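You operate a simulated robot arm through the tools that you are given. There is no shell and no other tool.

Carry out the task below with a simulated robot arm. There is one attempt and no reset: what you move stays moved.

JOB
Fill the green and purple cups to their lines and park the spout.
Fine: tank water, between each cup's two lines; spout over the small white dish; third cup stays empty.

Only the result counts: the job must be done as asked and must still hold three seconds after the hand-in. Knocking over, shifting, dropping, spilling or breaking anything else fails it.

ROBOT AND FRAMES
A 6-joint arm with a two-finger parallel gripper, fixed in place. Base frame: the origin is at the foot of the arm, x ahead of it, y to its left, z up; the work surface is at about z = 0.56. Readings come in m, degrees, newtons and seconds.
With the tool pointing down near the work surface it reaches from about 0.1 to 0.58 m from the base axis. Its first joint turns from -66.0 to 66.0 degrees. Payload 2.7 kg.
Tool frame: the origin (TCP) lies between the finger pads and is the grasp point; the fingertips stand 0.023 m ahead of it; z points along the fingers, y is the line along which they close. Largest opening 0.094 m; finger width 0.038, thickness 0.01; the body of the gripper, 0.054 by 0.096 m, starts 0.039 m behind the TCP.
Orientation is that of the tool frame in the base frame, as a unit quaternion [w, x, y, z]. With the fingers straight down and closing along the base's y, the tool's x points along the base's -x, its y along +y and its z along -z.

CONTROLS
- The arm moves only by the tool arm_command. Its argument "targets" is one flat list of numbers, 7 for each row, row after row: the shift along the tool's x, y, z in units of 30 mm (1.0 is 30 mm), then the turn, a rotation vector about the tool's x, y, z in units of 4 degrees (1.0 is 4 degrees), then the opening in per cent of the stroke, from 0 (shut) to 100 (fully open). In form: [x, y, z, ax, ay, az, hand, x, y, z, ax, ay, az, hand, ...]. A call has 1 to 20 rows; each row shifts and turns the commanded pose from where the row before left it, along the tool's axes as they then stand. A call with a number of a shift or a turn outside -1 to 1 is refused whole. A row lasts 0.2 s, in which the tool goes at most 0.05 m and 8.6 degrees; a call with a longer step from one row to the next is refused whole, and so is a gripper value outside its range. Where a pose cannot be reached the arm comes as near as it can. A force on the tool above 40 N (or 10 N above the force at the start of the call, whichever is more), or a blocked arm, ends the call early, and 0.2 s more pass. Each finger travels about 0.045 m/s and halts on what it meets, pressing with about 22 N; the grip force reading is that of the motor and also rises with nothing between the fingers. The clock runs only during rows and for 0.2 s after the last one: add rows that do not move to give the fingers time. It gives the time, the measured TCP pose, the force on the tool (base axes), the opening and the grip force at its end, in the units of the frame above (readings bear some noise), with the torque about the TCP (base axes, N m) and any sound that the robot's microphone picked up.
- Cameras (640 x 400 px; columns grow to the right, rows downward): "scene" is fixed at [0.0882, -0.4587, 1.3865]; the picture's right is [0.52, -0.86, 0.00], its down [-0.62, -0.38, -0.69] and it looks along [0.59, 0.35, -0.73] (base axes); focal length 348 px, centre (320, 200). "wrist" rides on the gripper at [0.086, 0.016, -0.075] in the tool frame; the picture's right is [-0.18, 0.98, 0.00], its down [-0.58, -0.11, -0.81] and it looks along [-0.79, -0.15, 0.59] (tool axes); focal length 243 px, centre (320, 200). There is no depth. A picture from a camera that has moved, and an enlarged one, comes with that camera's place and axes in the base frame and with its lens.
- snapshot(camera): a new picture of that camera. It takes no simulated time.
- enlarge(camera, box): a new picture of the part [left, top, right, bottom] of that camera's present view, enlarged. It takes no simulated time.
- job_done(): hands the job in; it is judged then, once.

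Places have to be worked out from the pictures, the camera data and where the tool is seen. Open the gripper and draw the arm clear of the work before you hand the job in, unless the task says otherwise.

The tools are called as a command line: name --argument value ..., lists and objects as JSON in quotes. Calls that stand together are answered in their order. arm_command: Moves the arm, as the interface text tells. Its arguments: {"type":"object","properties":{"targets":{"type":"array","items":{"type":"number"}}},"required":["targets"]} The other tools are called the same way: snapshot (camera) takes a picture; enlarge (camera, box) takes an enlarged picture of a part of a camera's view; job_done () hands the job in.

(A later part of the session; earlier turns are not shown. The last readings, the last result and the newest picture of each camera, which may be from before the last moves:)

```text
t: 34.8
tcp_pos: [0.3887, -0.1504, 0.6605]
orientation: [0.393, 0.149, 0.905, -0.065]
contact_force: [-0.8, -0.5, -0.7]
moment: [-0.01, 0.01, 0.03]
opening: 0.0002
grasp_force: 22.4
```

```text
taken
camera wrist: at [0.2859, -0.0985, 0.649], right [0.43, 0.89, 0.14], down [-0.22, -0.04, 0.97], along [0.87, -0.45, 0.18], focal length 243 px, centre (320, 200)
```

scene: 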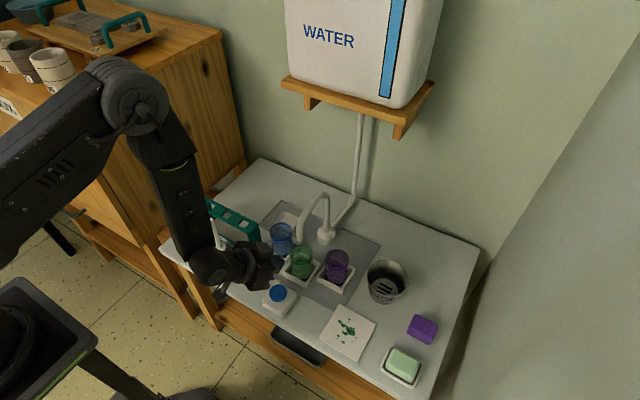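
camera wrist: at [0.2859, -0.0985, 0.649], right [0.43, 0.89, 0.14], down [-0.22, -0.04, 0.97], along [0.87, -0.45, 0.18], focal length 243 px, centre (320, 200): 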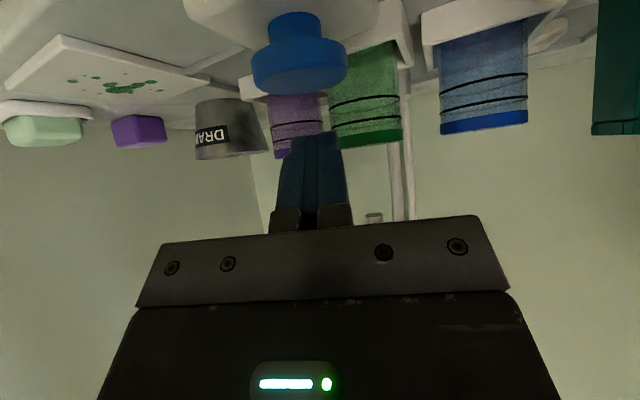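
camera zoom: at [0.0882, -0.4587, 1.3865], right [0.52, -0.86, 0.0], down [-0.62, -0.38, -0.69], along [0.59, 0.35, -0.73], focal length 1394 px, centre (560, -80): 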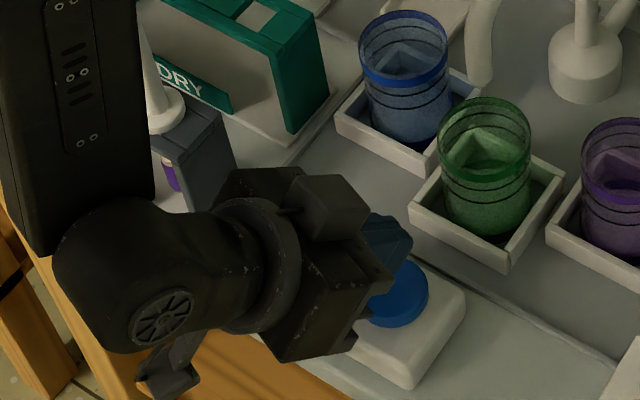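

The wrist camera gives a good side view of the cups and of the mushroom button just below the tip, centred near (0.396, -0.156). I trim the position by a few mm and lower 15 mm, staying just above the button.

arm_command --targets '[-0.1, -0.1, 0.11, 0, 0, 0, 0, 0.183, 0, 0.17, 0, 0, 0, 0, 0.183, 0, 0.17, 0, 0, 0, 0, 0, 0, 0, 0, 0, 0, 0]'

snapshot --camera "wrist"

enlarge --camera "wrist" --box '[230, 0, 550, 200]'

```text
t: 35.8
tcp_pos: [0.3912, -0.1535, 0.6454]
orientation: [0.395, 0.148, 0.905, -0.064]
contact_force: [0.2, 0.0, -0.4]
moment: [0.01, 0.02, 0.01]
opening: 0.0
grasp_force: 21.7
```

```text
taken
camera wrist: at [0.2879, -0.1031, 0.6337], right [0.43, 0.89, 0.14], down [-0.22, -0.04, 0.97], along [0.87, -0.45, 0.18], focal length 243 px, centre (320, 200)
```

wrist: 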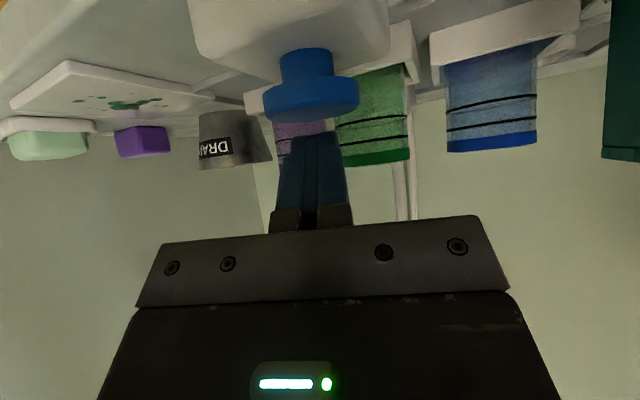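

```text
2.00 times, centred on (390, 100) of wrist
camera zoom: at [0.2879, -0.1031, 0.6337], right [0.43, 0.89, 0.14], down [-0.22, -0.04, 0.97], along [0.87, -0.45, 0.18], focal length 485 px, centre (180, 400)
```

zoom: 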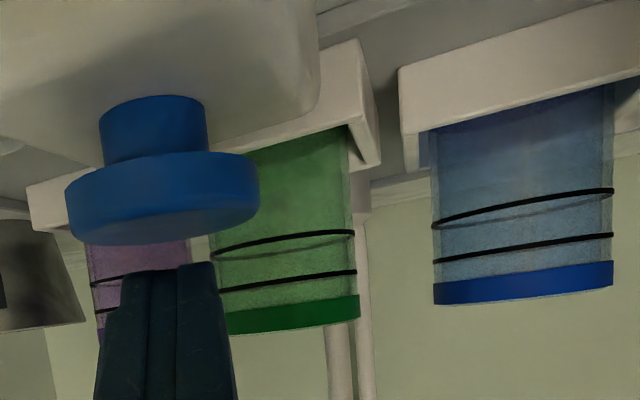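

Tip about 4 mm above the button, lines on the cups clearly visible, green empty. I make a brief test press: 12 mm down and back up, and listen for sounds.

arm_command --targets '[0.0975, 0, 0.091, 0, 0, 0, 0, 0.0975, 0, 0.091, 0, 0, 0, 0, 0.0975, 0, 0.091, 0, 0, 0, 0, -0.2925, 0, -0.273, 0, 0, 0, 0]'

enlarge --camera "wrist" --box '[230, 0, 550, 200]'

enlarge --camera "scene" --box '[250, 180, 370, 290]'

```text
t: 36.8
tcp_pos: [0.3924, -0.1535, 0.6449]
orientation: [0.393, 0.149, 0.905, -0.064]
contact_force: [0.5, 0.5, -0.6]
moment: [0.0, -0.02, -0.01]
opening: 0.0001
grasp_force: 21.7
heard: click
```

```text
2.00 times, centred on (390, 100) of wrist
camera zoom: at [0.2876, -0.1031, 0.633], right [0.43, 0.89, 0.14], down [-0.22, -0.04, 0.97], along [0.87, -0.45, 0.18], focal length 485 px, centre (180, 400)
```

zoom: 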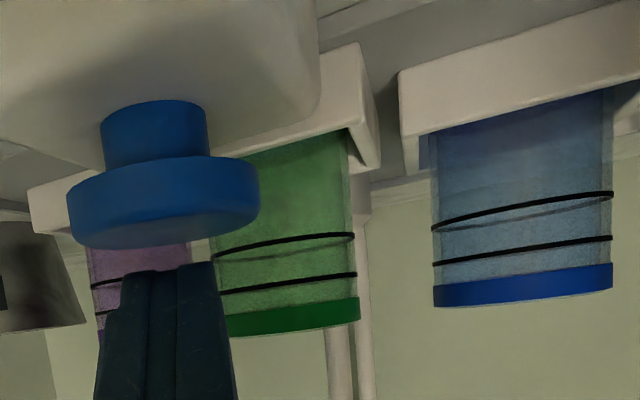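

```text
3.64 times, centred on (310, 235) of scene
camera zoom: at [0.0883, -0.4587, 1.3865], right [0.52, -0.86, 0.0], down [-0.62, -0.38, -0.69], along [0.59, 0.35, -0.73], focal length 1267 px, centre (356, 73)
```

zoom: 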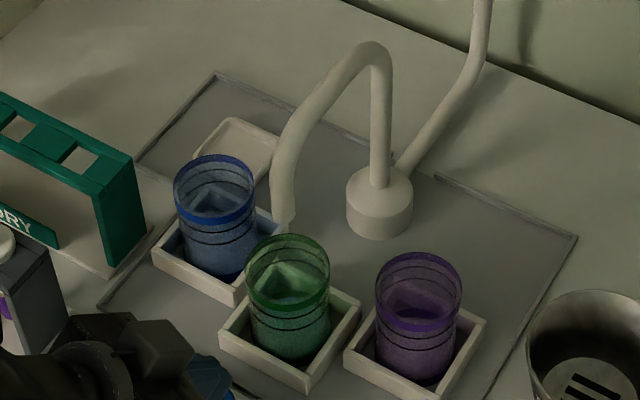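

A click was heard but no stream is visible yet. I let 0.4 s pass without moving and look again.

arm_command --targets '[0, 0, 0, 0, 0, 0, 0]'

enlarge --camera "scene" --box '[250, 180, 370, 290]'

enlarge --camera "wrist" --box '[230, 0, 550, 200]'

```text
t: 37.2
tcp_pos: [0.3909, -0.1531, 0.6455]
orientation: [0.394, 0.15, 0.905, -0.065]
contact_force: [-0.3, 0.4, -0.1]
moment: [-0.03, 0.02, 0.01]
opening: 0.0
grasp_force: 22.3
```

```text
3.64 times, centred on (310, 235) of scene
camera zoom: at [0.0882, -0.4587, 1.3865], right [0.52, -0.86, 0.0], down [-0.62, -0.38, -0.69], along [0.59, 0.35, -0.73], focal length 1267 px, centre (356, 73)
```

zoom: 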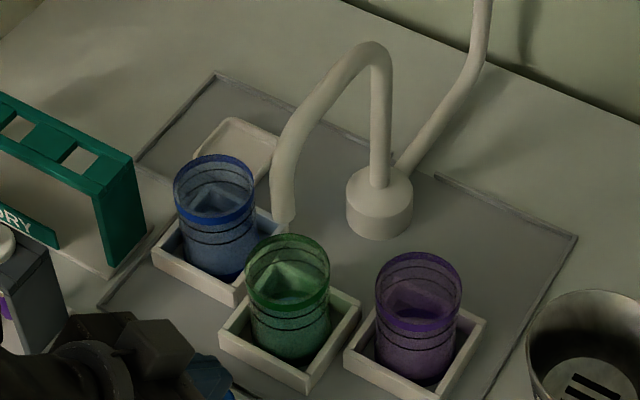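

```text
2.00 times, centred on (390, 100) of wrist
camera zoom: at [0.2879, -0.1032, 0.6333], right [0.43, 0.89, 0.14], down [-0.22, -0.04, 0.97], along [0.87, -0.45, 0.18], focal length 485 px, centre (180, 400)
```

zoom: 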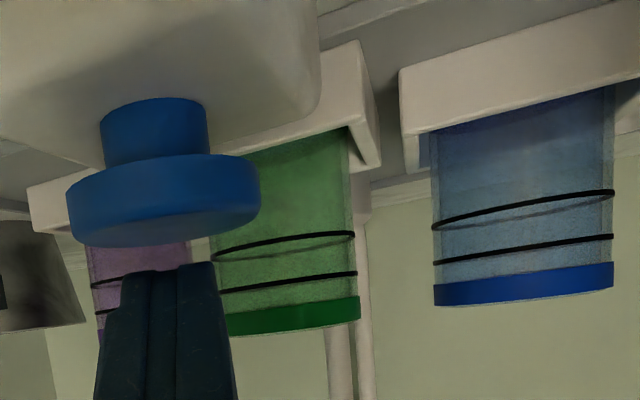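

No stream is obvious; I enlarge the green cup and the nozzle strongly to see if any water came out.

enlarge --camera "scene" --box '[280, 215, 330, 285]'

enlarge --camera "wrist" --box '[320, 40, 440, 175]'

```text
5.71 times, centred on (305, 250) of scene
camera zoom: at [0.0882, -0.4587, 1.3865], right [0.52, -0.86, 0.0], down [-0.62, -0.38, -0.69], along [0.59, 0.35, -0.73], focal length 1991 px, centre (406, -86)
```

zoom: 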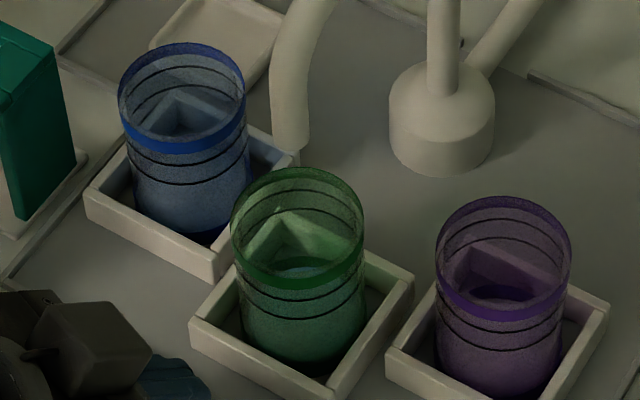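

```text
2.96 times, centred on (380, 108) of wrist
camera zoom: at [0.2879, -0.1032, 0.6333], right [0.43, 0.89, 0.14], down [-0.22, -0.04, 0.97], along [0.87, -0.45, 0.18], focal length 719 px, centre (142, 474)
```

zoom: 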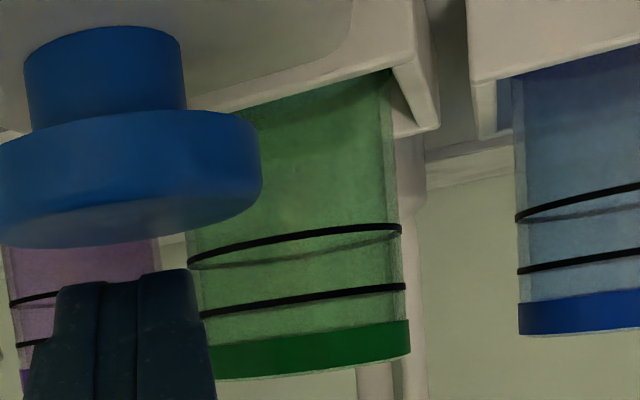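

The green cup now shows a bit of water at the bottom, so the press dispensed some. I wait another 0.4 s to see whether the level still changes with the button released.

arm_command --targets '[0, 0, 0, 0, 0, 0, 0]'

enlarge --camera "scene" --box '[280, 215, 330, 285]'

enlarge --camera "wrist" --box '[320, 40, 440, 175]'

```text
t: 37.6
tcp_pos: [0.3917, -0.1537, 0.6445]
orientation: [0.394, 0.149, 0.905, -0.064]
contact_force: [0.6, 0.5, 0.0]
moment: [0.02, 0.01, 0.03]
opening: 0.0
grasp_force: 22.0
```

```text
5.71 times, centred on (305, 250) of scene
camera zoom: at [0.0882, -0.4587, 1.3865], right [0.52, -0.86, 0.0], down [-0.62, -0.38, -0.69], along [0.59, 0.35, -0.73], focal length 1991 px, centre (406, -86)
```

zoom: 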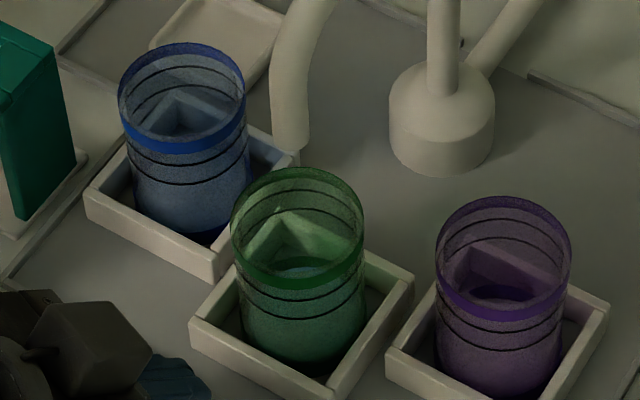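

```text
2.96 times, centred on (380, 108) of wrist
camera zoom: at [0.288, -0.1033, 0.6333], right [0.43, 0.89, 0.14], down [-0.22, -0.04, 0.97], along [0.87, -0.45, 0.18], focal length 719 px, centre (142, 474)
```

zoom: 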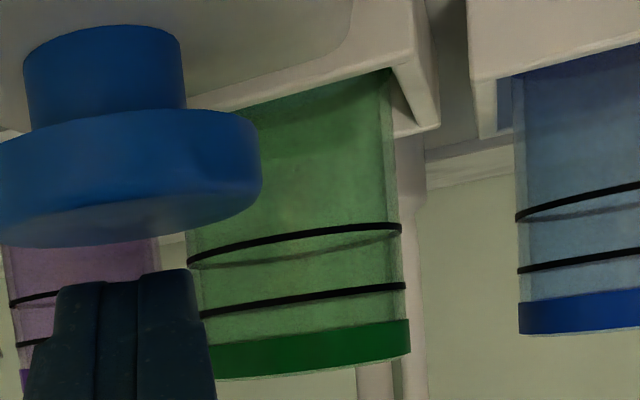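

The level is steady when released. Now I press and stay pressed at the end of the call, to read the force and see whether a stream runs while held.

arm_command --targets '[0.0975, 0, 0.091, 0, 0, 0, 0, 0.0975, 0, 0.091, 0, 0, 0, 0, 0.0975, 0, 0.091, 0, 0, 0, 0]'

enlarge --camera "scene" --box '[280, 215, 330, 285]'

enlarge --camera "wrist" --box '[230, 0, 550, 200]'

```text
t: 38.4
tcp_pos: [0.3916, -0.1547, 0.6331]
orientation: [0.394, 0.149, 0.905, -0.064]
contact_force: [0.2, 0.9, 3.7]
moment: [0.06, -0.04, -0.01]
opening: 0.0
grasp_force: 22.4
heard: click
```

```text
5.71 times, centred on (305, 250) of scene
camera zoom: at [0.0882, -0.4587, 1.3865], right [0.52, -0.86, 0.0], down [-0.62, -0.38, -0.69], along [0.59, 0.35, -0.73], focal length 1991 px, centre (406, -86)
```

zoom: 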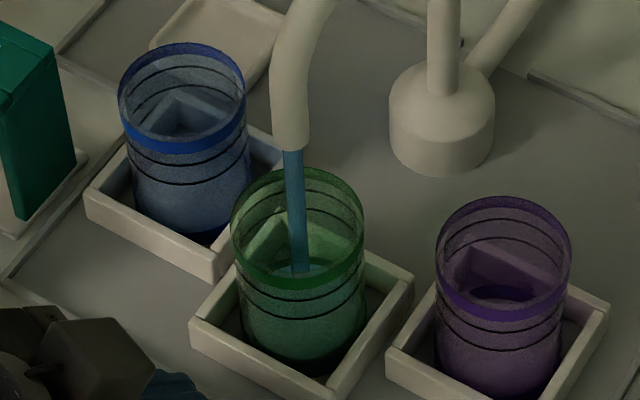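

```text
2.00 times, centred on (390, 100) of wrist
camera zoom: at [0.288, -0.1034, 0.6213], right [0.43, 0.89, 0.14], down [-0.22, -0.04, 0.97], along [0.87, -0.45, 0.18], focal length 485 px, centre (180, 400)
```

zoom: 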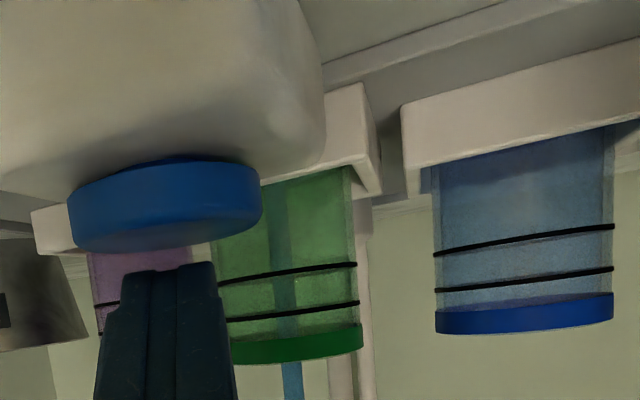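

Water runs while the button is held and the stream lands well inside the green cup. I keep holding for about 1 s and check the level.

arm_command --targets '[0, 0, 0, 0, 0, 0, 0, 0, 0, 0, 0, 0, 0, 0, 0, 0, 0, 0, 0, 0, 0, 0, 0, 0, 0, 0, 0, 0]'

enlarge --camera "scene" --box '[280, 215, 330, 285]'

enlarge --camera "wrist" --box '[320, 40, 440, 195]'

```text
t: 39.4
tcp_pos: [0.3928, -0.1544, 0.6329]
orientation: [0.394, 0.148, 0.905, -0.064]
contact_force: [1.0, -0.4, 5.2]
moment: [0.01, -0.09, 0.02]
opening: 0.0
grasp_force: 21.6
```

```text
5.71 times, centred on (305, 250) of scene
camera zoom: at [0.0882, -0.4587, 1.3865], right [0.52, -0.86, 0.0], down [-0.62, -0.38, -0.69], along [0.59, 0.35, -0.73], focal length 1991 px, centre (406, -86)
```

zoom: 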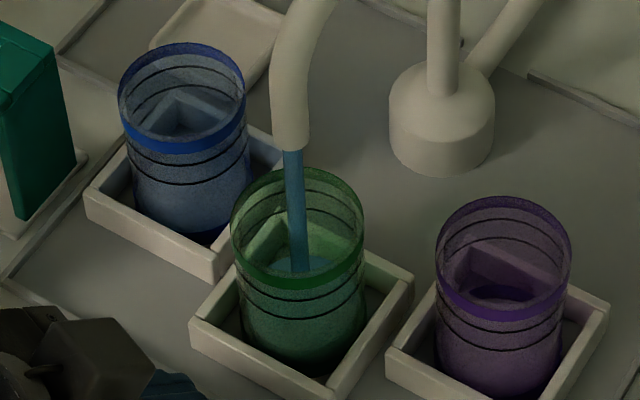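

```text
2.58 times, centred on (380, 118) of wrist
camera zoom: at [0.2879, -0.1034, 0.6213], right [0.43, 0.89, 0.14], down [-0.22, -0.04, 0.97], along [0.87, -0.45, 0.18], focal length 626 px, centre (165, 413)
```

zoom: 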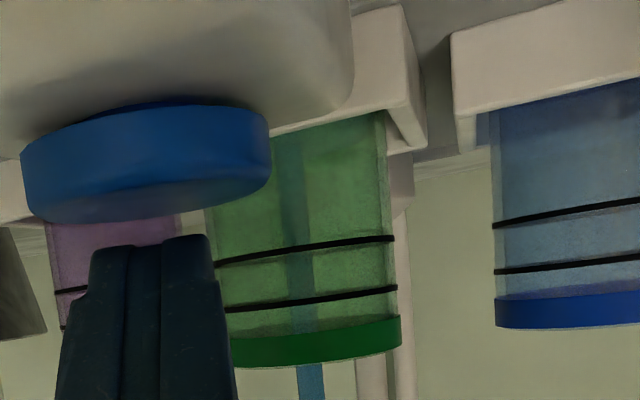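

The level is at roughly z≈0.586; the lower and upper lines are at about 0.622 and 0.640. I hold for another 2.0 s and measure the rise.

arm_command --targets '[0, 0, 0, 0, 0, 0, 0, 0, 0, 0, 0, 0, 0, 0, 0, 0, 0, 0, 0, 0, 0, 0, 0, 0, 0, 0, 0, 0, 0, 0, 0, 0, 0, 0, 0, 0, 0, 0, 0, 0, 0, 0, 0, 0, 0, 0, 0, 0, 0, 0, 0, 0, 0, 0, 0, 0, 0, 0, 0, 0, 0, 0, 0]'

enlarge --camera "scene" --box '[280, 215, 330, 285]'

enlarge --camera "wrist" --box '[320, 40, 440, 195]'

```text
t: 41.4
tcp_pos: [0.3914, -0.1554, 0.6329]
orientation: [0.395, 0.149, 0.904, -0.064]
contact_force: [1.0, -1.8, 5.0]
moment: [-0.05, -0.07, -0.04]
opening: 0.0
grasp_force: 21.4
```

```text
5.71 times, centred on (305, 250) of scene
camera zoom: at [0.0882, -0.4587, 1.3865], right [0.52, -0.86, 0.0], down [-0.62, -0.38, -0.69], along [0.59, 0.35, -0.73], focal length 1991 px, centre (406, -86)
```

zoom: 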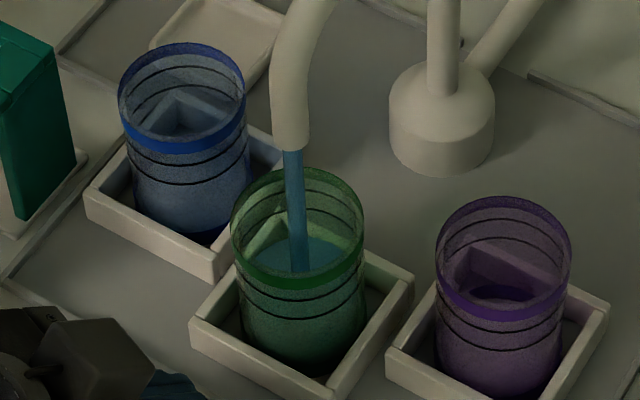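

```text
2.58 times, centred on (380, 118) of wrist
camera zoom: at [0.2877, -0.1034, 0.6213], right [0.43, 0.89, 0.14], down [-0.22, -0.04, 0.97], along [0.87, -0.45, 0.18], focal length 626 px, centre (165, 413)
```

zoom: 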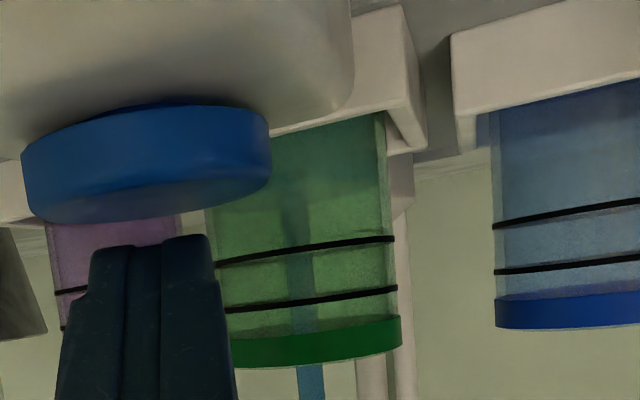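

The surface is now at about z≈0.600 (about 7 mm/s). I hold another 2.6 s, which should bring it near the lower line.

arm_command --targets '[0, 0, 0, 0, 0, 0, 0, 0, 0, 0, 0, 0, 0, 0, 0, 0, 0, 0, 0, 0, 0, 0, 0, 0, 0, 0, 0, 0, 0, 0, 0, 0, 0, 0, 0, 0, 0, 0, 0, 0, 0, 0, 0, 0, 0, 0, 0, 0, 0, 0, 0, 0, 0, 0, 0, 0, 0, 0, 0, 0, 0, 0, 0, 0, 0, 0, 0, 0, 0, 0, 0, 0, 0, 0, 0, 0, 0, 0, 0, 0, 0, 0, 0, 0]'

enlarge --camera "scene" --box '[280, 215, 330, 285]'

enlarge --camera "wrist" --box '[320, 40, 440, 195]'

```text
t: 44.0
tcp_pos: [0.3913, -0.1542, 0.6332]
orientation: [0.395, 0.149, 0.904, -0.065]
contact_force: [0.7, -1.5, 4.1]
moment: [-0.03, -0.05, 0.03]
opening: 0.0
grasp_force: 21.6
```

```text
5.71 times, centred on (305, 250) of scene
camera zoom: at [0.0882, -0.4587, 1.3865], right [0.52, -0.86, 0.0], down [-0.62, -0.38, -0.69], along [0.59, 0.35, -0.73], focal length 1991 px, centre (406, -86)
```

zoom: 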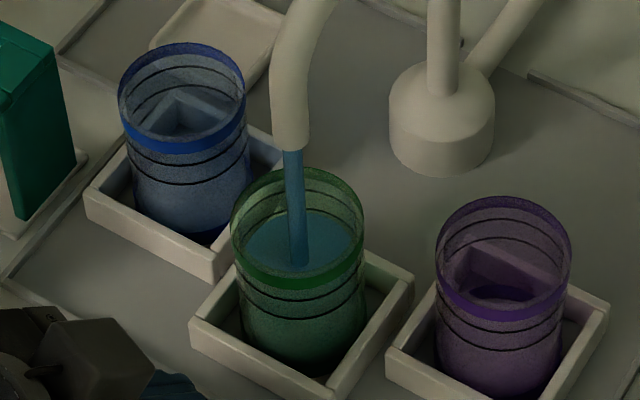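

```text
2.58 times, centred on (380, 118) of wrist
camera zoom: at [0.2877, -0.1034, 0.6213], right [0.43, 0.89, 0.14], down [-0.22, -0.04, 0.97], along [0.87, -0.45, 0.18], focal length 626 px, centre (165, 413)
```

zoom: 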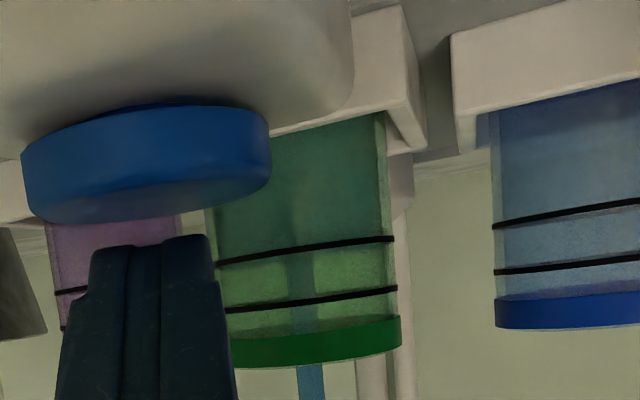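

The surface is right at the lower line (z≈0.622). I hold 0.6 s more and then release, aiming for the middle between the lines.

arm_command --targets '[0, 0, 0, 0, 0, 0, 0, 0, 0, 0, 0, 0, 0, 0, 0, 0, 0, 0, 0, 0, 0, -0.39, 0, -0.364, 0, 0, 0, 0, 0, 0, 0, 0, 0, 0, 0]'

enlarge --camera "scene" --box '[280, 215, 330, 285]'

enlarge --camera "wrist" --box '[320, 40, 440, 195]'

```text
t: 45.2
tcp_pos: [0.3904, -0.1553, 0.648]
orientation: [0.393, 0.149, 0.905, -0.065]
contact_force: [0.2, -0.4, -0.2]
moment: [-0.02, 0.03, 0.02]
opening: 0.0002
grasp_force: 22.3
```

```text
5.71 times, centred on (305, 250) of scene
camera zoom: at [0.0882, -0.4587, 1.3865], right [0.52, -0.86, 0.0], down [-0.62, -0.38, -0.69], along [0.59, 0.35, -0.73], focal length 1991 px, centre (406, -86)
```

zoom: 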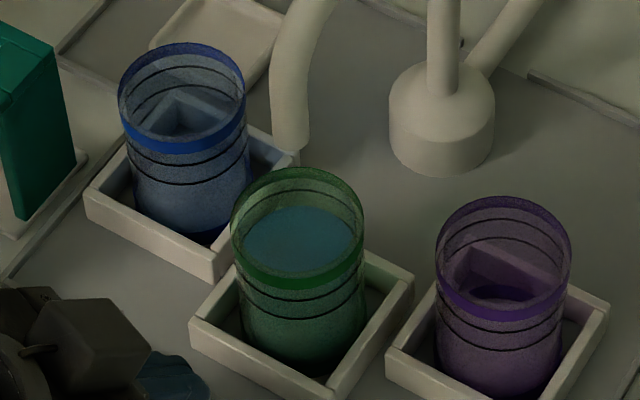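

```text
2.58 times, centred on (380, 118) of wrist
camera zoom: at [0.287, -0.1037, 0.6372], right [0.43, 0.89, 0.14], down [-0.22, -0.04, 0.98], along [0.87, -0.45, 0.18], focal length 626 px, centre (165, 413)
```

zoom: 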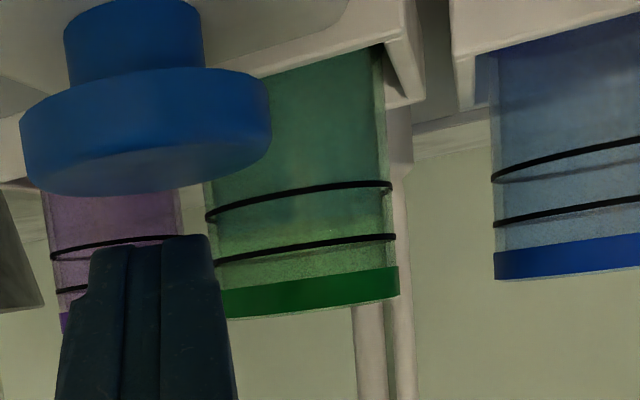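

The stream has stopped. I zoom in on the green cup from both sides to place the surface between the lines.

enlarge --camera "scene" --box '[292, 240, 316, 268]'

enlarge --camera "wrist" --box '[355, 90, 415, 165]'

```text
14.29 times, centred on (304, 254) of scene
camera zoom: at [0.0882, -0.4587, 1.3865], right [0.52, -0.86, 0.0], down [-0.62, -0.38, -0.69], along [0.59, 0.35, -0.73], focal length 4977 px, centre (549, -571)
```

zoom: 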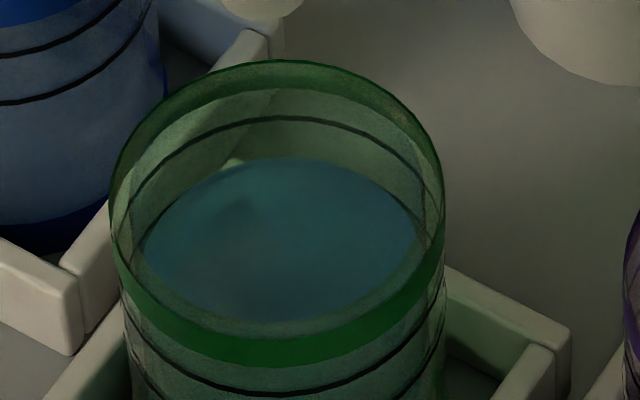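

```text
5.33 times, centred on (385, 128) of wrist
camera zoom: at [0.287, -0.1037, 0.6372], right [0.43, 0.89, 0.14], down [-0.22, -0.04, 0.98], along [0.87, -0.45, 0.18], focal length 1294 px, centre (-27, 587)
```

zoom: 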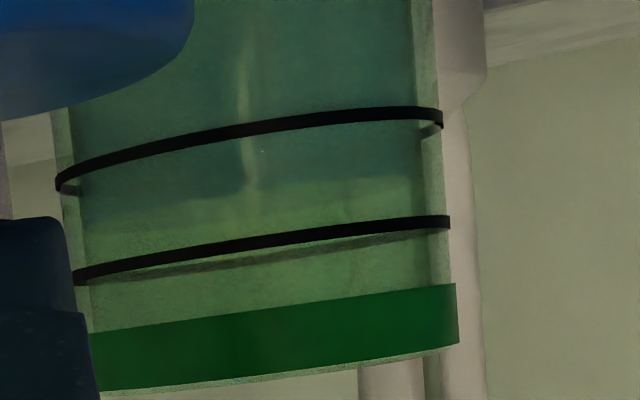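

Green is filled to just past the middle between its two lines. I now raise the tool straight up and yaw it back to nearly straight ahead, opening the fingers for the nozzle.

arm_command --targets '[-0.926, 0, -0.864, 0, 0, 0, 0, -0.926, 0, -0.864, 0, 0, 0, 0, -0.926, 0, -0.864, 0, 0, 0, 20, -0.926, 0, -0.864, 0, 0, 0, 40, 0, 0, 0, -0.68, 0, -0.634, 55, 0, 0, 0, -0.68, 0, -0.634, 60, 0, 0, 0, -0.68, 0, -0.634, 60, 0, 0, 0, -0.68, 0, -0.634, 60, 0, 0, 0, 0, 0, 0, 60]'

snapshot --camera "wrist"

enlarge --camera "scene" --box '[200, 150, 360, 280]'

```text
t: 47.2
tcp_pos: [0.3907, -0.1548, 0.8012]
orientation: [0.4, 0.03, 0.916, -0.013]
contact_force: [0.2, 0.0, -0.3]
moment: [-0.02, -0.01, 0.0]
opening: 0.0566
grasp_force: 0.0
```

```text
taken
camera wrist: at [0.2773, -0.1312, 0.7897], right [0.19, 0.97, 0.13], down [-0.2, -0.1, 0.97], along [0.96, -0.21, 0.18], focal length 243 px, centre (320, 200)
```

wrist: 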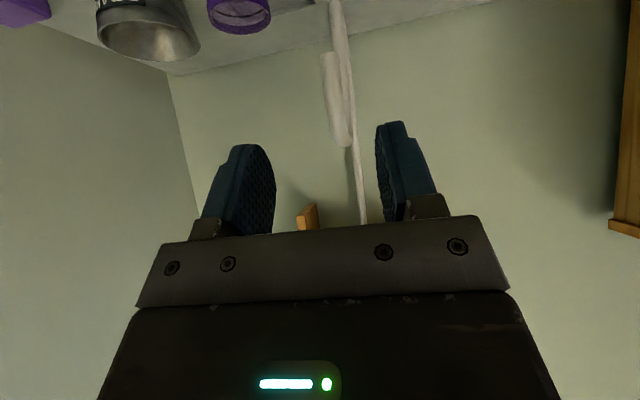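

```text
3.08 times, centred on (280, 215) of scene
camera zoom: at [0.0882, -0.4587, 1.3865], right [0.52, -0.86, 0.0], down [-0.62, -0.38, -0.69], along [0.59, 0.35, -0.73], focal length 1072 px, centre (443, 154)
```

zoom: 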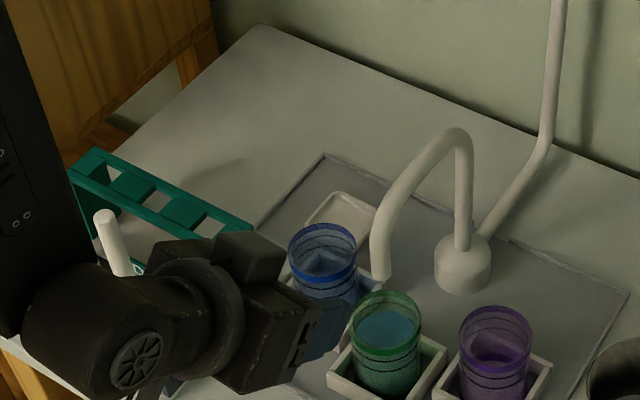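

The tool is at yaw ≈ -4°, pitch 47°, fingers 56 mm apart, nozzle near (0.497, -0.155). I move in along the tool axis to straddle the nozzle.

arm_command --targets '[-0.071, 0.044, 0.852, 0, 0, 0, 60, -0.071, 0.044, 0.852, 0, 0, 0, 60, -0.071, 0.044, 0.852, 0, 0, 0, 60, -0.071, 0.044, 0.852, 0, 0, 0, 60, -0.071, 0.044, 0.852, 0, 0, 0, 60, 0, 0, 0, 0, 0, 0, 60]'

snapshot --camera "wrist"

```text
t: 48.6
tcp_pos: [0.492, -0.1531, 0.723]
orientation: [0.399, 0.03, 0.916, -0.013]
contact_force: [-0.6, -0.5, -0.8]
moment: [-0.02, -0.03, 0.01]
opening: 0.0563
grasp_force: 0.0
```

```text
taken
camera wrist: at [0.3801, -0.1298, 0.7109], right [0.19, 0.97, 0.14], down [-0.2, -0.1, 0.97], along [0.96, -0.21, 0.18], focal length 243 px, centre (320, 200)
```

wrist: 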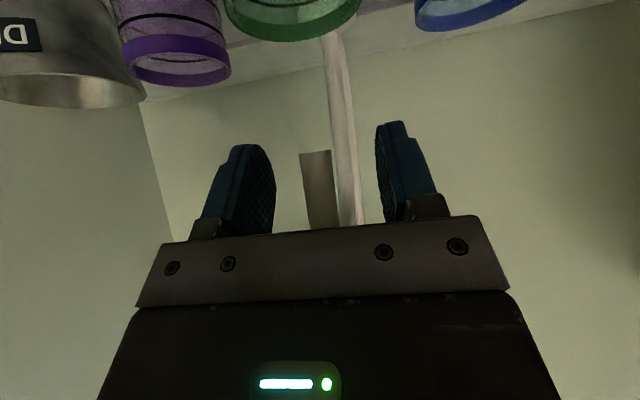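

The nozzle is centred between the fingers. I narrow the fingers to a loose cage and push the spout along the arc toward the purple cup (about 220°).

arm_command --targets '[0, 0, 0, 0, 0, 0, 40, 0, 0, 0, 0, 0, 0, 24, 0, 0, 0, 0, 0, 0, 24, -0.056, -0.489, 0.06, 0, 0, 0, 24, -0.05, -0.373, 0.054, 0, 0, 0, 24, -0.07, -0.36, 0.076, 0, 0, 0, 24, -0.093, -0.356, 0.1, 0, 0, 0, 24, -0.116, -0.337, 0.124, 0, 0, 0, 24, -0.132, -0.326, 0.142, 0, 0, 0, 24, -0.152, -0.306, 0.163, 0, 0, 0, 24, -0.186, -0.31, 0.2, 0, 0, 0, 24, 0, 0, 0, 0, 0, 0, 24]'

snapshot --camera "wrist"

enlarge --camera "scene" --box '[240, 170, 400, 300]'

```text
t: 51.2
tcp_pos: [0.5238, -0.2415, 0.7231]
orientation: [0.4, 0.031, 0.916, -0.014]
contact_force: [0.5, 0.1, 0.2]
moment: [0.0, 0.03, 0.01]
opening: 0.0225
grasp_force: 0.2
```

```text
taken
camera wrist: at [0.4111, -0.2193, 0.7098], right [0.19, 0.97, 0.14], down [-0.2, -0.1, 0.97], along [0.96, -0.21, 0.18], focal length 243 px, centre (320, 200)
```

wrist: 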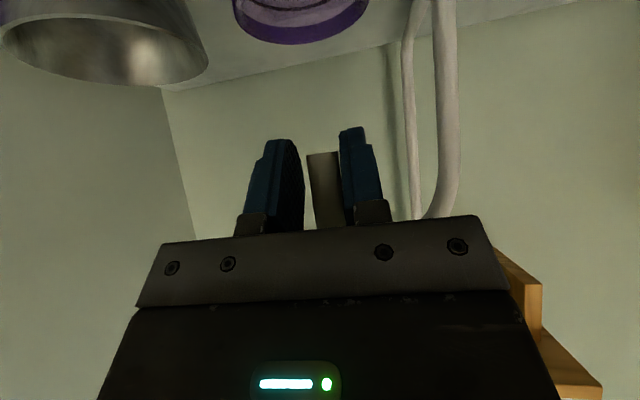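

```text
3.08 times, centred on (320, 235) of scene
camera zoom: at [0.0882, -0.4587, 1.3865], right [0.52, -0.86, 0.0], down [-0.62, -0.38, -0.69], along [0.59, 0.35, -0.73], focal length 1072 px, centre (320, 92)
```

zoom: 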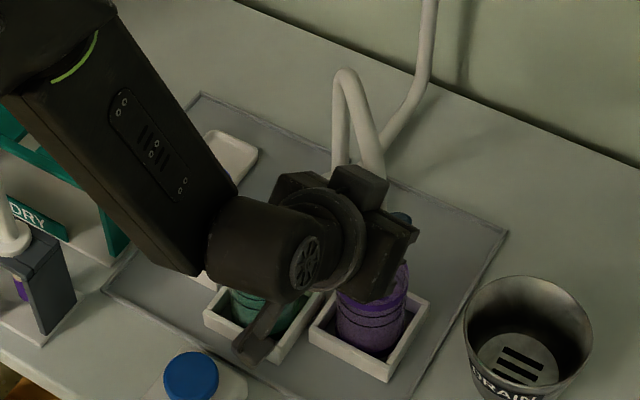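

No resistance; the nozzle should be at about (0.529, -0.238), over the purple cup. I open and back out along the tool axis, then check alignment.

arm_command --targets '[0, 0, 0, 0, 0, 0, 40, 0, 0, 0, 0, 0, 0, 60, 0, 0, 0, 0, 0, 0, 60, 0, 0, -0.7, 0, 0, 0, 60, 0, 0, -1, 0, 0, 0, 60, 0, 0, -1, 0, 0, 0, 60, 0, 0, -1, 0, 0, 0, 60, 0, 0, -0.8, 0, 0, 0, 60, 0, 0, 0, 0, 0, 0, 60]'

enlarge --camera "scene" --box '[260, 180, 380, 290]'

snapshot --camera "wrist"

```text
t: 53.2
tcp_pos: [0.4262, -0.2352, 0.8156]
orientation: [0.4, 0.03, 0.916, -0.013]
contact_force: [1.1, 0.1, -0.2]
moment: [0.03, -0.02, 0.01]
opening: 0.0566
grasp_force: 0.0
```

```text
3.64 times, centred on (320, 235) of scene
camera zoom: at [0.0882, -0.4587, 1.3865], right [0.52, -0.86, 0.0], down [-0.62, -0.38, -0.69], along [0.59, 0.35, -0.73], focal length 1267 px, centre (320, 73)
```

zoom: 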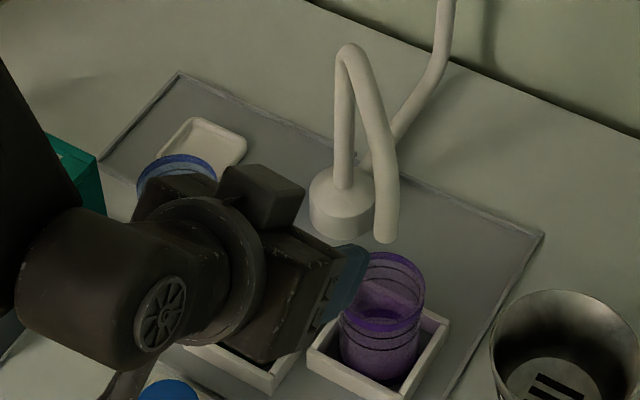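

```text
taken
camera wrist: at [0.3127, -0.2124, 0.8036], right [0.19, 0.97, 0.14], down [-0.2, -0.1, 0.97], along [0.96, -0.21, 0.18], focal length 243 px, centre (320, 200)
```

wrist: 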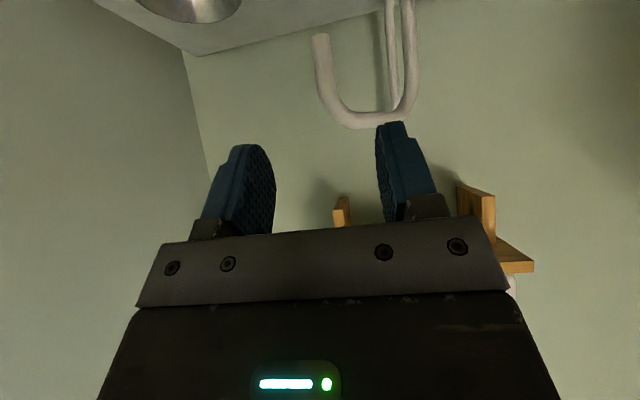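

The nozzle tip is at about (0.531, -0.242) and the purple rim centre at (0.528, -0.243): aligned within about 3 mm. I move back over the button, shutting the fingers and yawing into the arm's plane.

arm_command --targets '[0.433, 0.863, -0.21, 0, 0, 0, 40, 0.433, 0.863, -0.21, 0, 0, 0, 20, 0.433, 0.863, -0.21, 0, 0, 0, 0, 0, 0, 0, 0.68, 0, 0.634, 0, 0, 0, 0, 0.68, 0, 0.634, 0, 0, 0, 0, 0.68, 0, 0.634, 0, 0, 0, 0, 0.68, 0, 0.634, 0, 0.814, 0, 0.757, 0, 0, 0, 0, 0.814, 0, 0.757, 0, 0, 0, 0, 0.814, 0, 0.757, 0, 0, 0, 0, 0, 0, 0, 0, 0, 0, 0]'

snapshot --camera "wrist"

snapshot --camera "scene"

```text
t: 55.6
tcp_pos: [0.3906, -0.1544, 0.6995]
orientation: [0.394, 0.149, 0.905, -0.064]
contact_force: [0.1, -0.5, 0.1]
moment: [0.01, 0.01, -0.04]
opening: 0.0
grasp_force: 21.5
```

```text
taken
camera wrist: at [0.2867, -0.103, 0.688], right [0.43, 0.89, 0.14], down [-0.22, -0.04, 0.97], along [0.87, -0.45, 0.18], focal length 243 px, centre (320, 200)
```

wrist: 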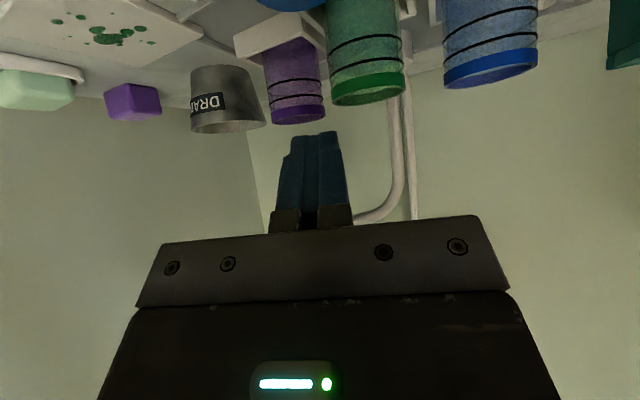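

```text
taken
```

scene: 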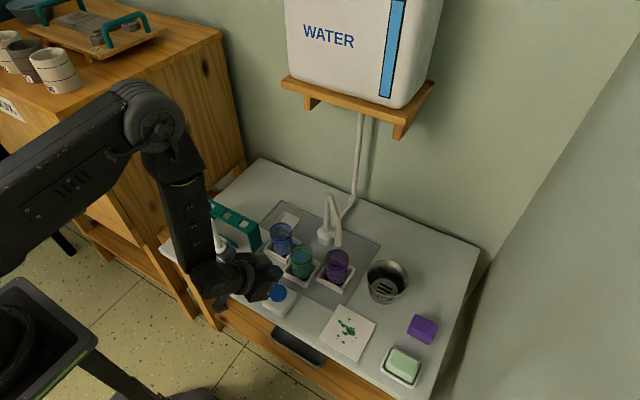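

The pose matches the earlier button pose. I descend to just above the button and take one more check of nozzle vs purple cup.

arm_command --targets '[0.443, 0, 0.412, 0, 0, 0, 0, 0.443, 0, 0.412, 0, 0, 0, 0, 0.443, 0, 0.412, 0, 0, 0, 0, 0, 0, 0, 0, 0, 0, 0]'

enlarge --camera "scene" --box '[310, 215, 360, 285]'

enlarge --camera "wrist" --box '[230, 20, 430, 180]'

```text
t: 56.6
tcp_pos: [0.3887, -0.1575, 0.6452]
orientation: [0.394, 0.15, 0.904, -0.065]
contact_force: [-0.1, -0.2, -0.6]
moment: [0.01, 0.02, 0.01]
opening: 0.0
grasp_force: 22.0
```

```text
5.71 times, centred on (335, 250) of scene
camera zoom: at [0.0882, -0.4587, 1.3865], right [0.52, -0.86, 0.0], down [-0.62, -0.38, -0.69], along [0.59, 0.35, -0.73], focal length 1991 px, centre (234, -86)
```

zoom: 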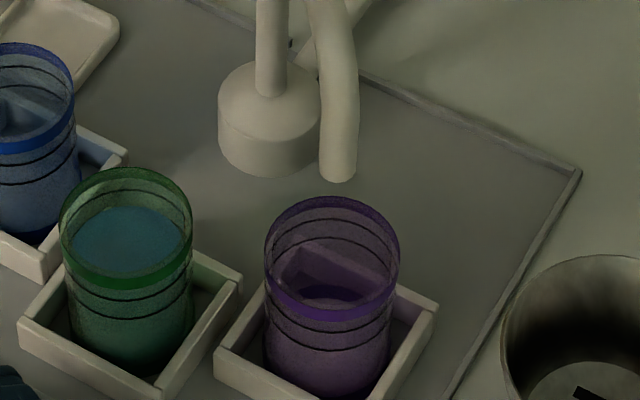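

```text
2.50 times, centred on (330, 100) of wrist
camera zoom: at [0.2855, -0.1052, 0.6324], right [0.43, 0.89, 0.14], down [-0.22, -0.04, 0.97], along [0.87, -0.45, 0.18], focal length 606 px, centre (295, 450)
```

zoom: 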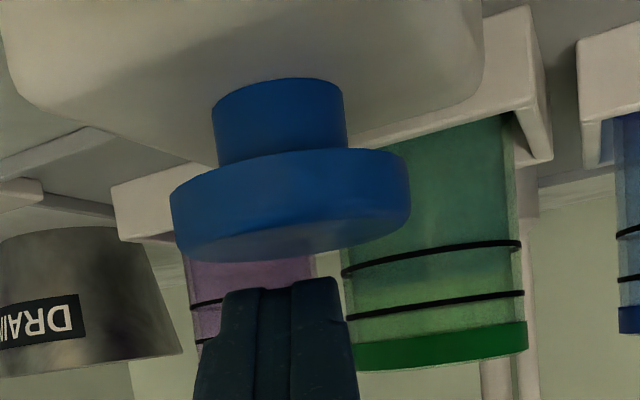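

Nozzle and purple cup line up well. I press and hold for about 3.5 s, then check the level (green needed about 7 s in total).

arm_command --targets '[0.0975, 0, 0.091, 0, 0, 0, 0, 0.0975, 0, 0.091, 0, 0, 0, 0, 0.0975, 0, 0.091, 0, 0, 0, 0, 0, 0, 0, 0, 0, 0, 0]'

enlarge --camera "scene" --box '[310, 215, 360, 285]'

```text
t: 57.6
tcp_pos: [0.3892, -0.1569, 0.6323]
orientation: [0.395, 0.148, 0.905, -0.064]
contact_force: [-2.4, -0.7, 4.9]
moment: [-0.04, 0.02, -0.05]
opening: 0.0001
grasp_force: 21.7
heard: click
```

```text
5.71 times, centred on (335, 250) of scene
camera zoom: at [0.0882, -0.4587, 1.3865], right [0.52, -0.86, 0.0], down [-0.62, -0.38, -0.69], along [0.59, 0.35, -0.73], focal length 1991 px, centre (234, -86)
```

zoom: 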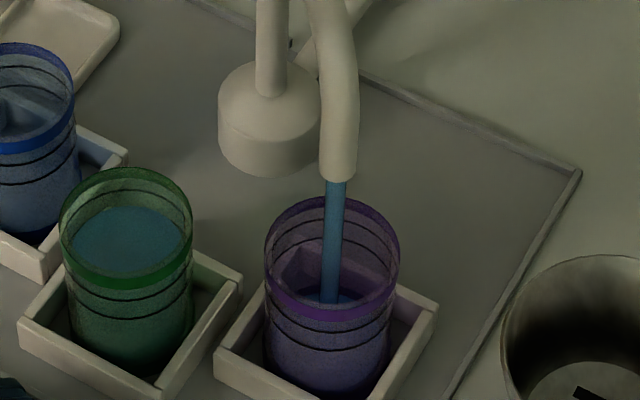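

The stream lands inside the purple cup. I hold for another 4 s and measure.

arm_command --targets '[0, 0, 0, 0, 0, 0, 0, 0, 0, 0, 0, 0, 0, 0, 0, 0, 0, 0, 0, 0, 0, 0, 0, 0, 0, 0, 0, 0, 0, 0, 0, 0, 0, 0, 0, 0, 0, 0, 0, 0, 0, 0, 0, 0, 0, 0, 0, 0, 0, 0, 0, 0, 0, 0, 0, 0, 0, 0, 0, 0, 0, 0, 0, 0, 0, 0, 0, 0, 0, 0, 0, 0, 0, 0, 0, 0, 0, 0, 0, 0, 0, 0, 0, 0, 0, 0, 0, 0, 0, 0, 0, 0, 0, 0, 0, 0, 0, 0, 0, 0, 0, 0, 0, 0, 0, 0, 0, 0, 0, 0, 0, 0, 0, 0, 0, 0, 0, 0, 0, 0, 0, 0, 0, 0, 0, 0, 0, 0, 0, 0, 0, 0, 0]'

enlarge --camera "scene" --box '[310, 215, 360, 285]'

```text
t: 61.6
tcp_pos: [0.3889, -0.1564, 0.6322]
orientation: [0.394, 0.147, 0.905, -0.063]
contact_force: [3.1, 0.5, 6.0]
moment: [0.01, -0.09, -0.01]
opening: 0.0001
grasp_force: 22.2
```

```text
5.71 times, centred on (335, 250) of scene
camera zoom: at [0.0882, -0.4587, 1.3865], right [0.52, -0.86, 0.0], down [-0.62, -0.38, -0.69], along [0.59, 0.35, -0.73], focal length 1991 px, centre (234, -86)
```

zoom: 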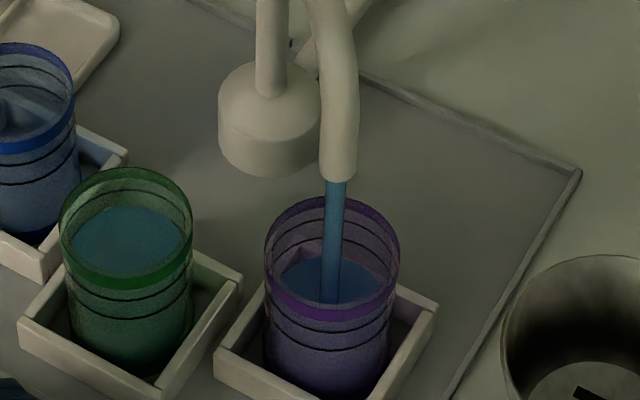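

The purple surface is at about z≈0.609, still below the lower line. I hold another 1.4 s.

arm_command --targets '[0, 0, 0, 0, 0, 0, 0, 0, 0, 0, 0, 0, 0, 0, 0, 0, 0, 0, 0, 0, 0, 0, 0, 0, 0, 0, 0, 0, 0, 0, 0, 0, 0, 0, 0, 0, 0, 0, 0, 0, 0, 0]'

enlarge --camera "scene" --box '[325, 245, 347, 271]'

enlarge --camera "scene" --box '[310, 215, 360, 285]'

```text
t: 63.0
tcp_pos: [0.3898, -0.156, 0.6329]
orientation: [0.395, 0.148, 0.904, -0.065]
contact_force: [1.8, 0.3, 5.7]
moment: [0.01, -0.1, 0.01]
opening: 0.0
grasp_force: 22.0
```

```text
15.38 times, centred on (336, 258) of scene
camera zoom: at [0.0882, -0.4587, 1.3865], right [0.52, -0.86, 0.0], down [-0.62, -0.38, -0.69], along [0.59, 0.35, -0.73], focal length 5360 px, centre (74, -692)
```

zoom: 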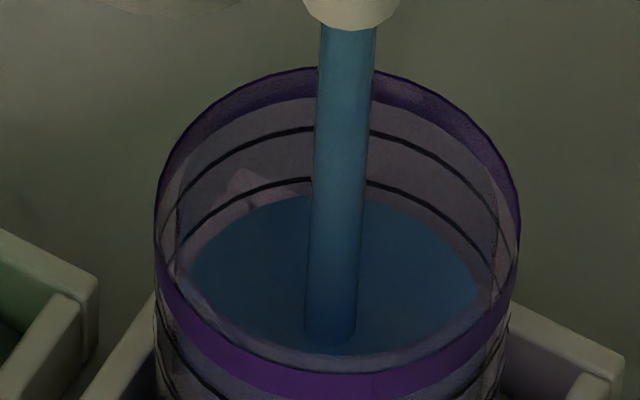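

```text
5.71 times, centred on (335, 250) of scene
camera zoom: at [0.0882, -0.4587, 1.3865], right [0.52, -0.86, 0.0], down [-0.62, -0.38, -0.69], along [0.59, 0.35, -0.73], focal length 1991 px, centre (234, -86)
```

zoom: 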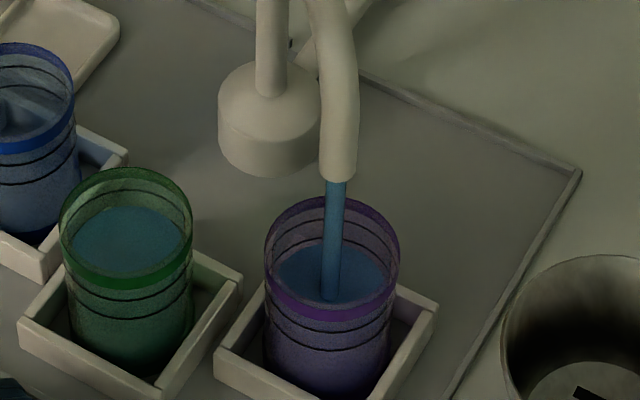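

By projection the purple surface is at about z≈0.622, right at the lower line (0.621), with the upper at about 0.636. I hold 0.4 s more and release.

arm_command --targets '[0, 0, 0, 0, 0, 0, 0, 0, 0, 0, 0, 0, 0, 0, -0.39, 0, -0.364, 0, 0, 0, 0, 0, 0, 0, 0, 0, 0, 0]'

enlarge --camera "scene" --box '[325, 245, 347, 271]'

enlarge --camera "wrist" --box '[260, 90, 340, 160]'

```text
t: 64.0
tcp_pos: [0.3896, -0.1571, 0.6495]
orientation: [0.393, 0.149, 0.905, -0.065]
contact_force: [1.0, 0.1, 0.0]
moment: [0.06, 0.01, 0.01]
opening: 0.0001
grasp_force: 21.4
```

```text
15.38 times, centred on (336, 258) of scene
camera zoom: at [0.0882, -0.4587, 1.3865], right [0.52, -0.86, 0.0], down [-0.62, -0.38, -0.69], along [0.59, 0.35, -0.73], focal length 5360 px, centre (74, -692)
```

zoom: 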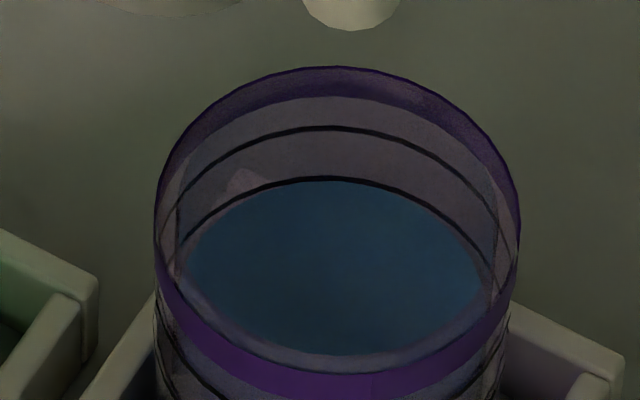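

```text
5.71 times, centred on (300, 125) of wrist
camera zoom: at [0.2857, -0.105, 0.6363], right [0.43, 0.89, 0.14], down [-0.22, -0.04, 0.98], along [0.87, -0.45, 0.18], focal length 1386 px, centre (434, 629)
```

zoom: 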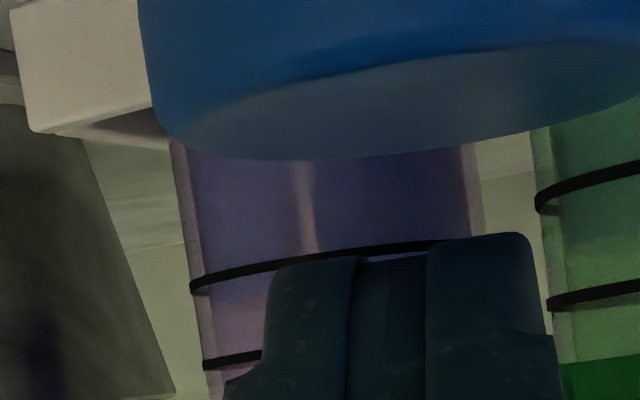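

The purple level is now above the lower line by my projection (about a third of the way). I zoom closer from the wrist side view to confirm.

enlarge --camera "wrist" --box '[278, 110, 308, 144]'

enlarge --camera "scene" --box '[325, 252, 347, 278]'

```text
11.76 times, centred on (293, 127) of wrist
camera zoom: at [0.2857, -0.105, 0.6363], right [0.43, 0.89, 0.14], down [-0.22, -0.04, 0.98], along [0.87, -0.45, 0.18], focal length 2854 px, centre (638, 1059)
```

zoom: 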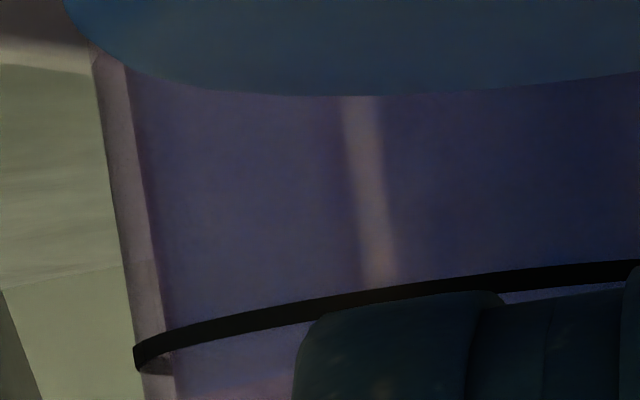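

```text
15.38 times, centred on (336, 265) of scene
camera zoom: at [0.0882, -0.4587, 1.3865], right [0.52, -0.86, 0.0], down [-0.62, -0.38, -0.69], along [0.59, 0.35, -0.73], focal length 5360 px, centre (74, -800)
```

zoom: 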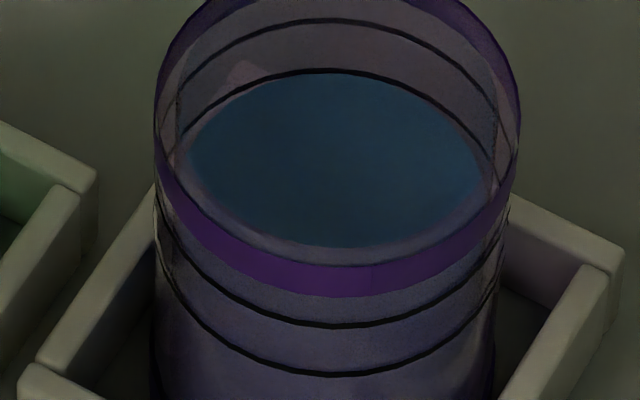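

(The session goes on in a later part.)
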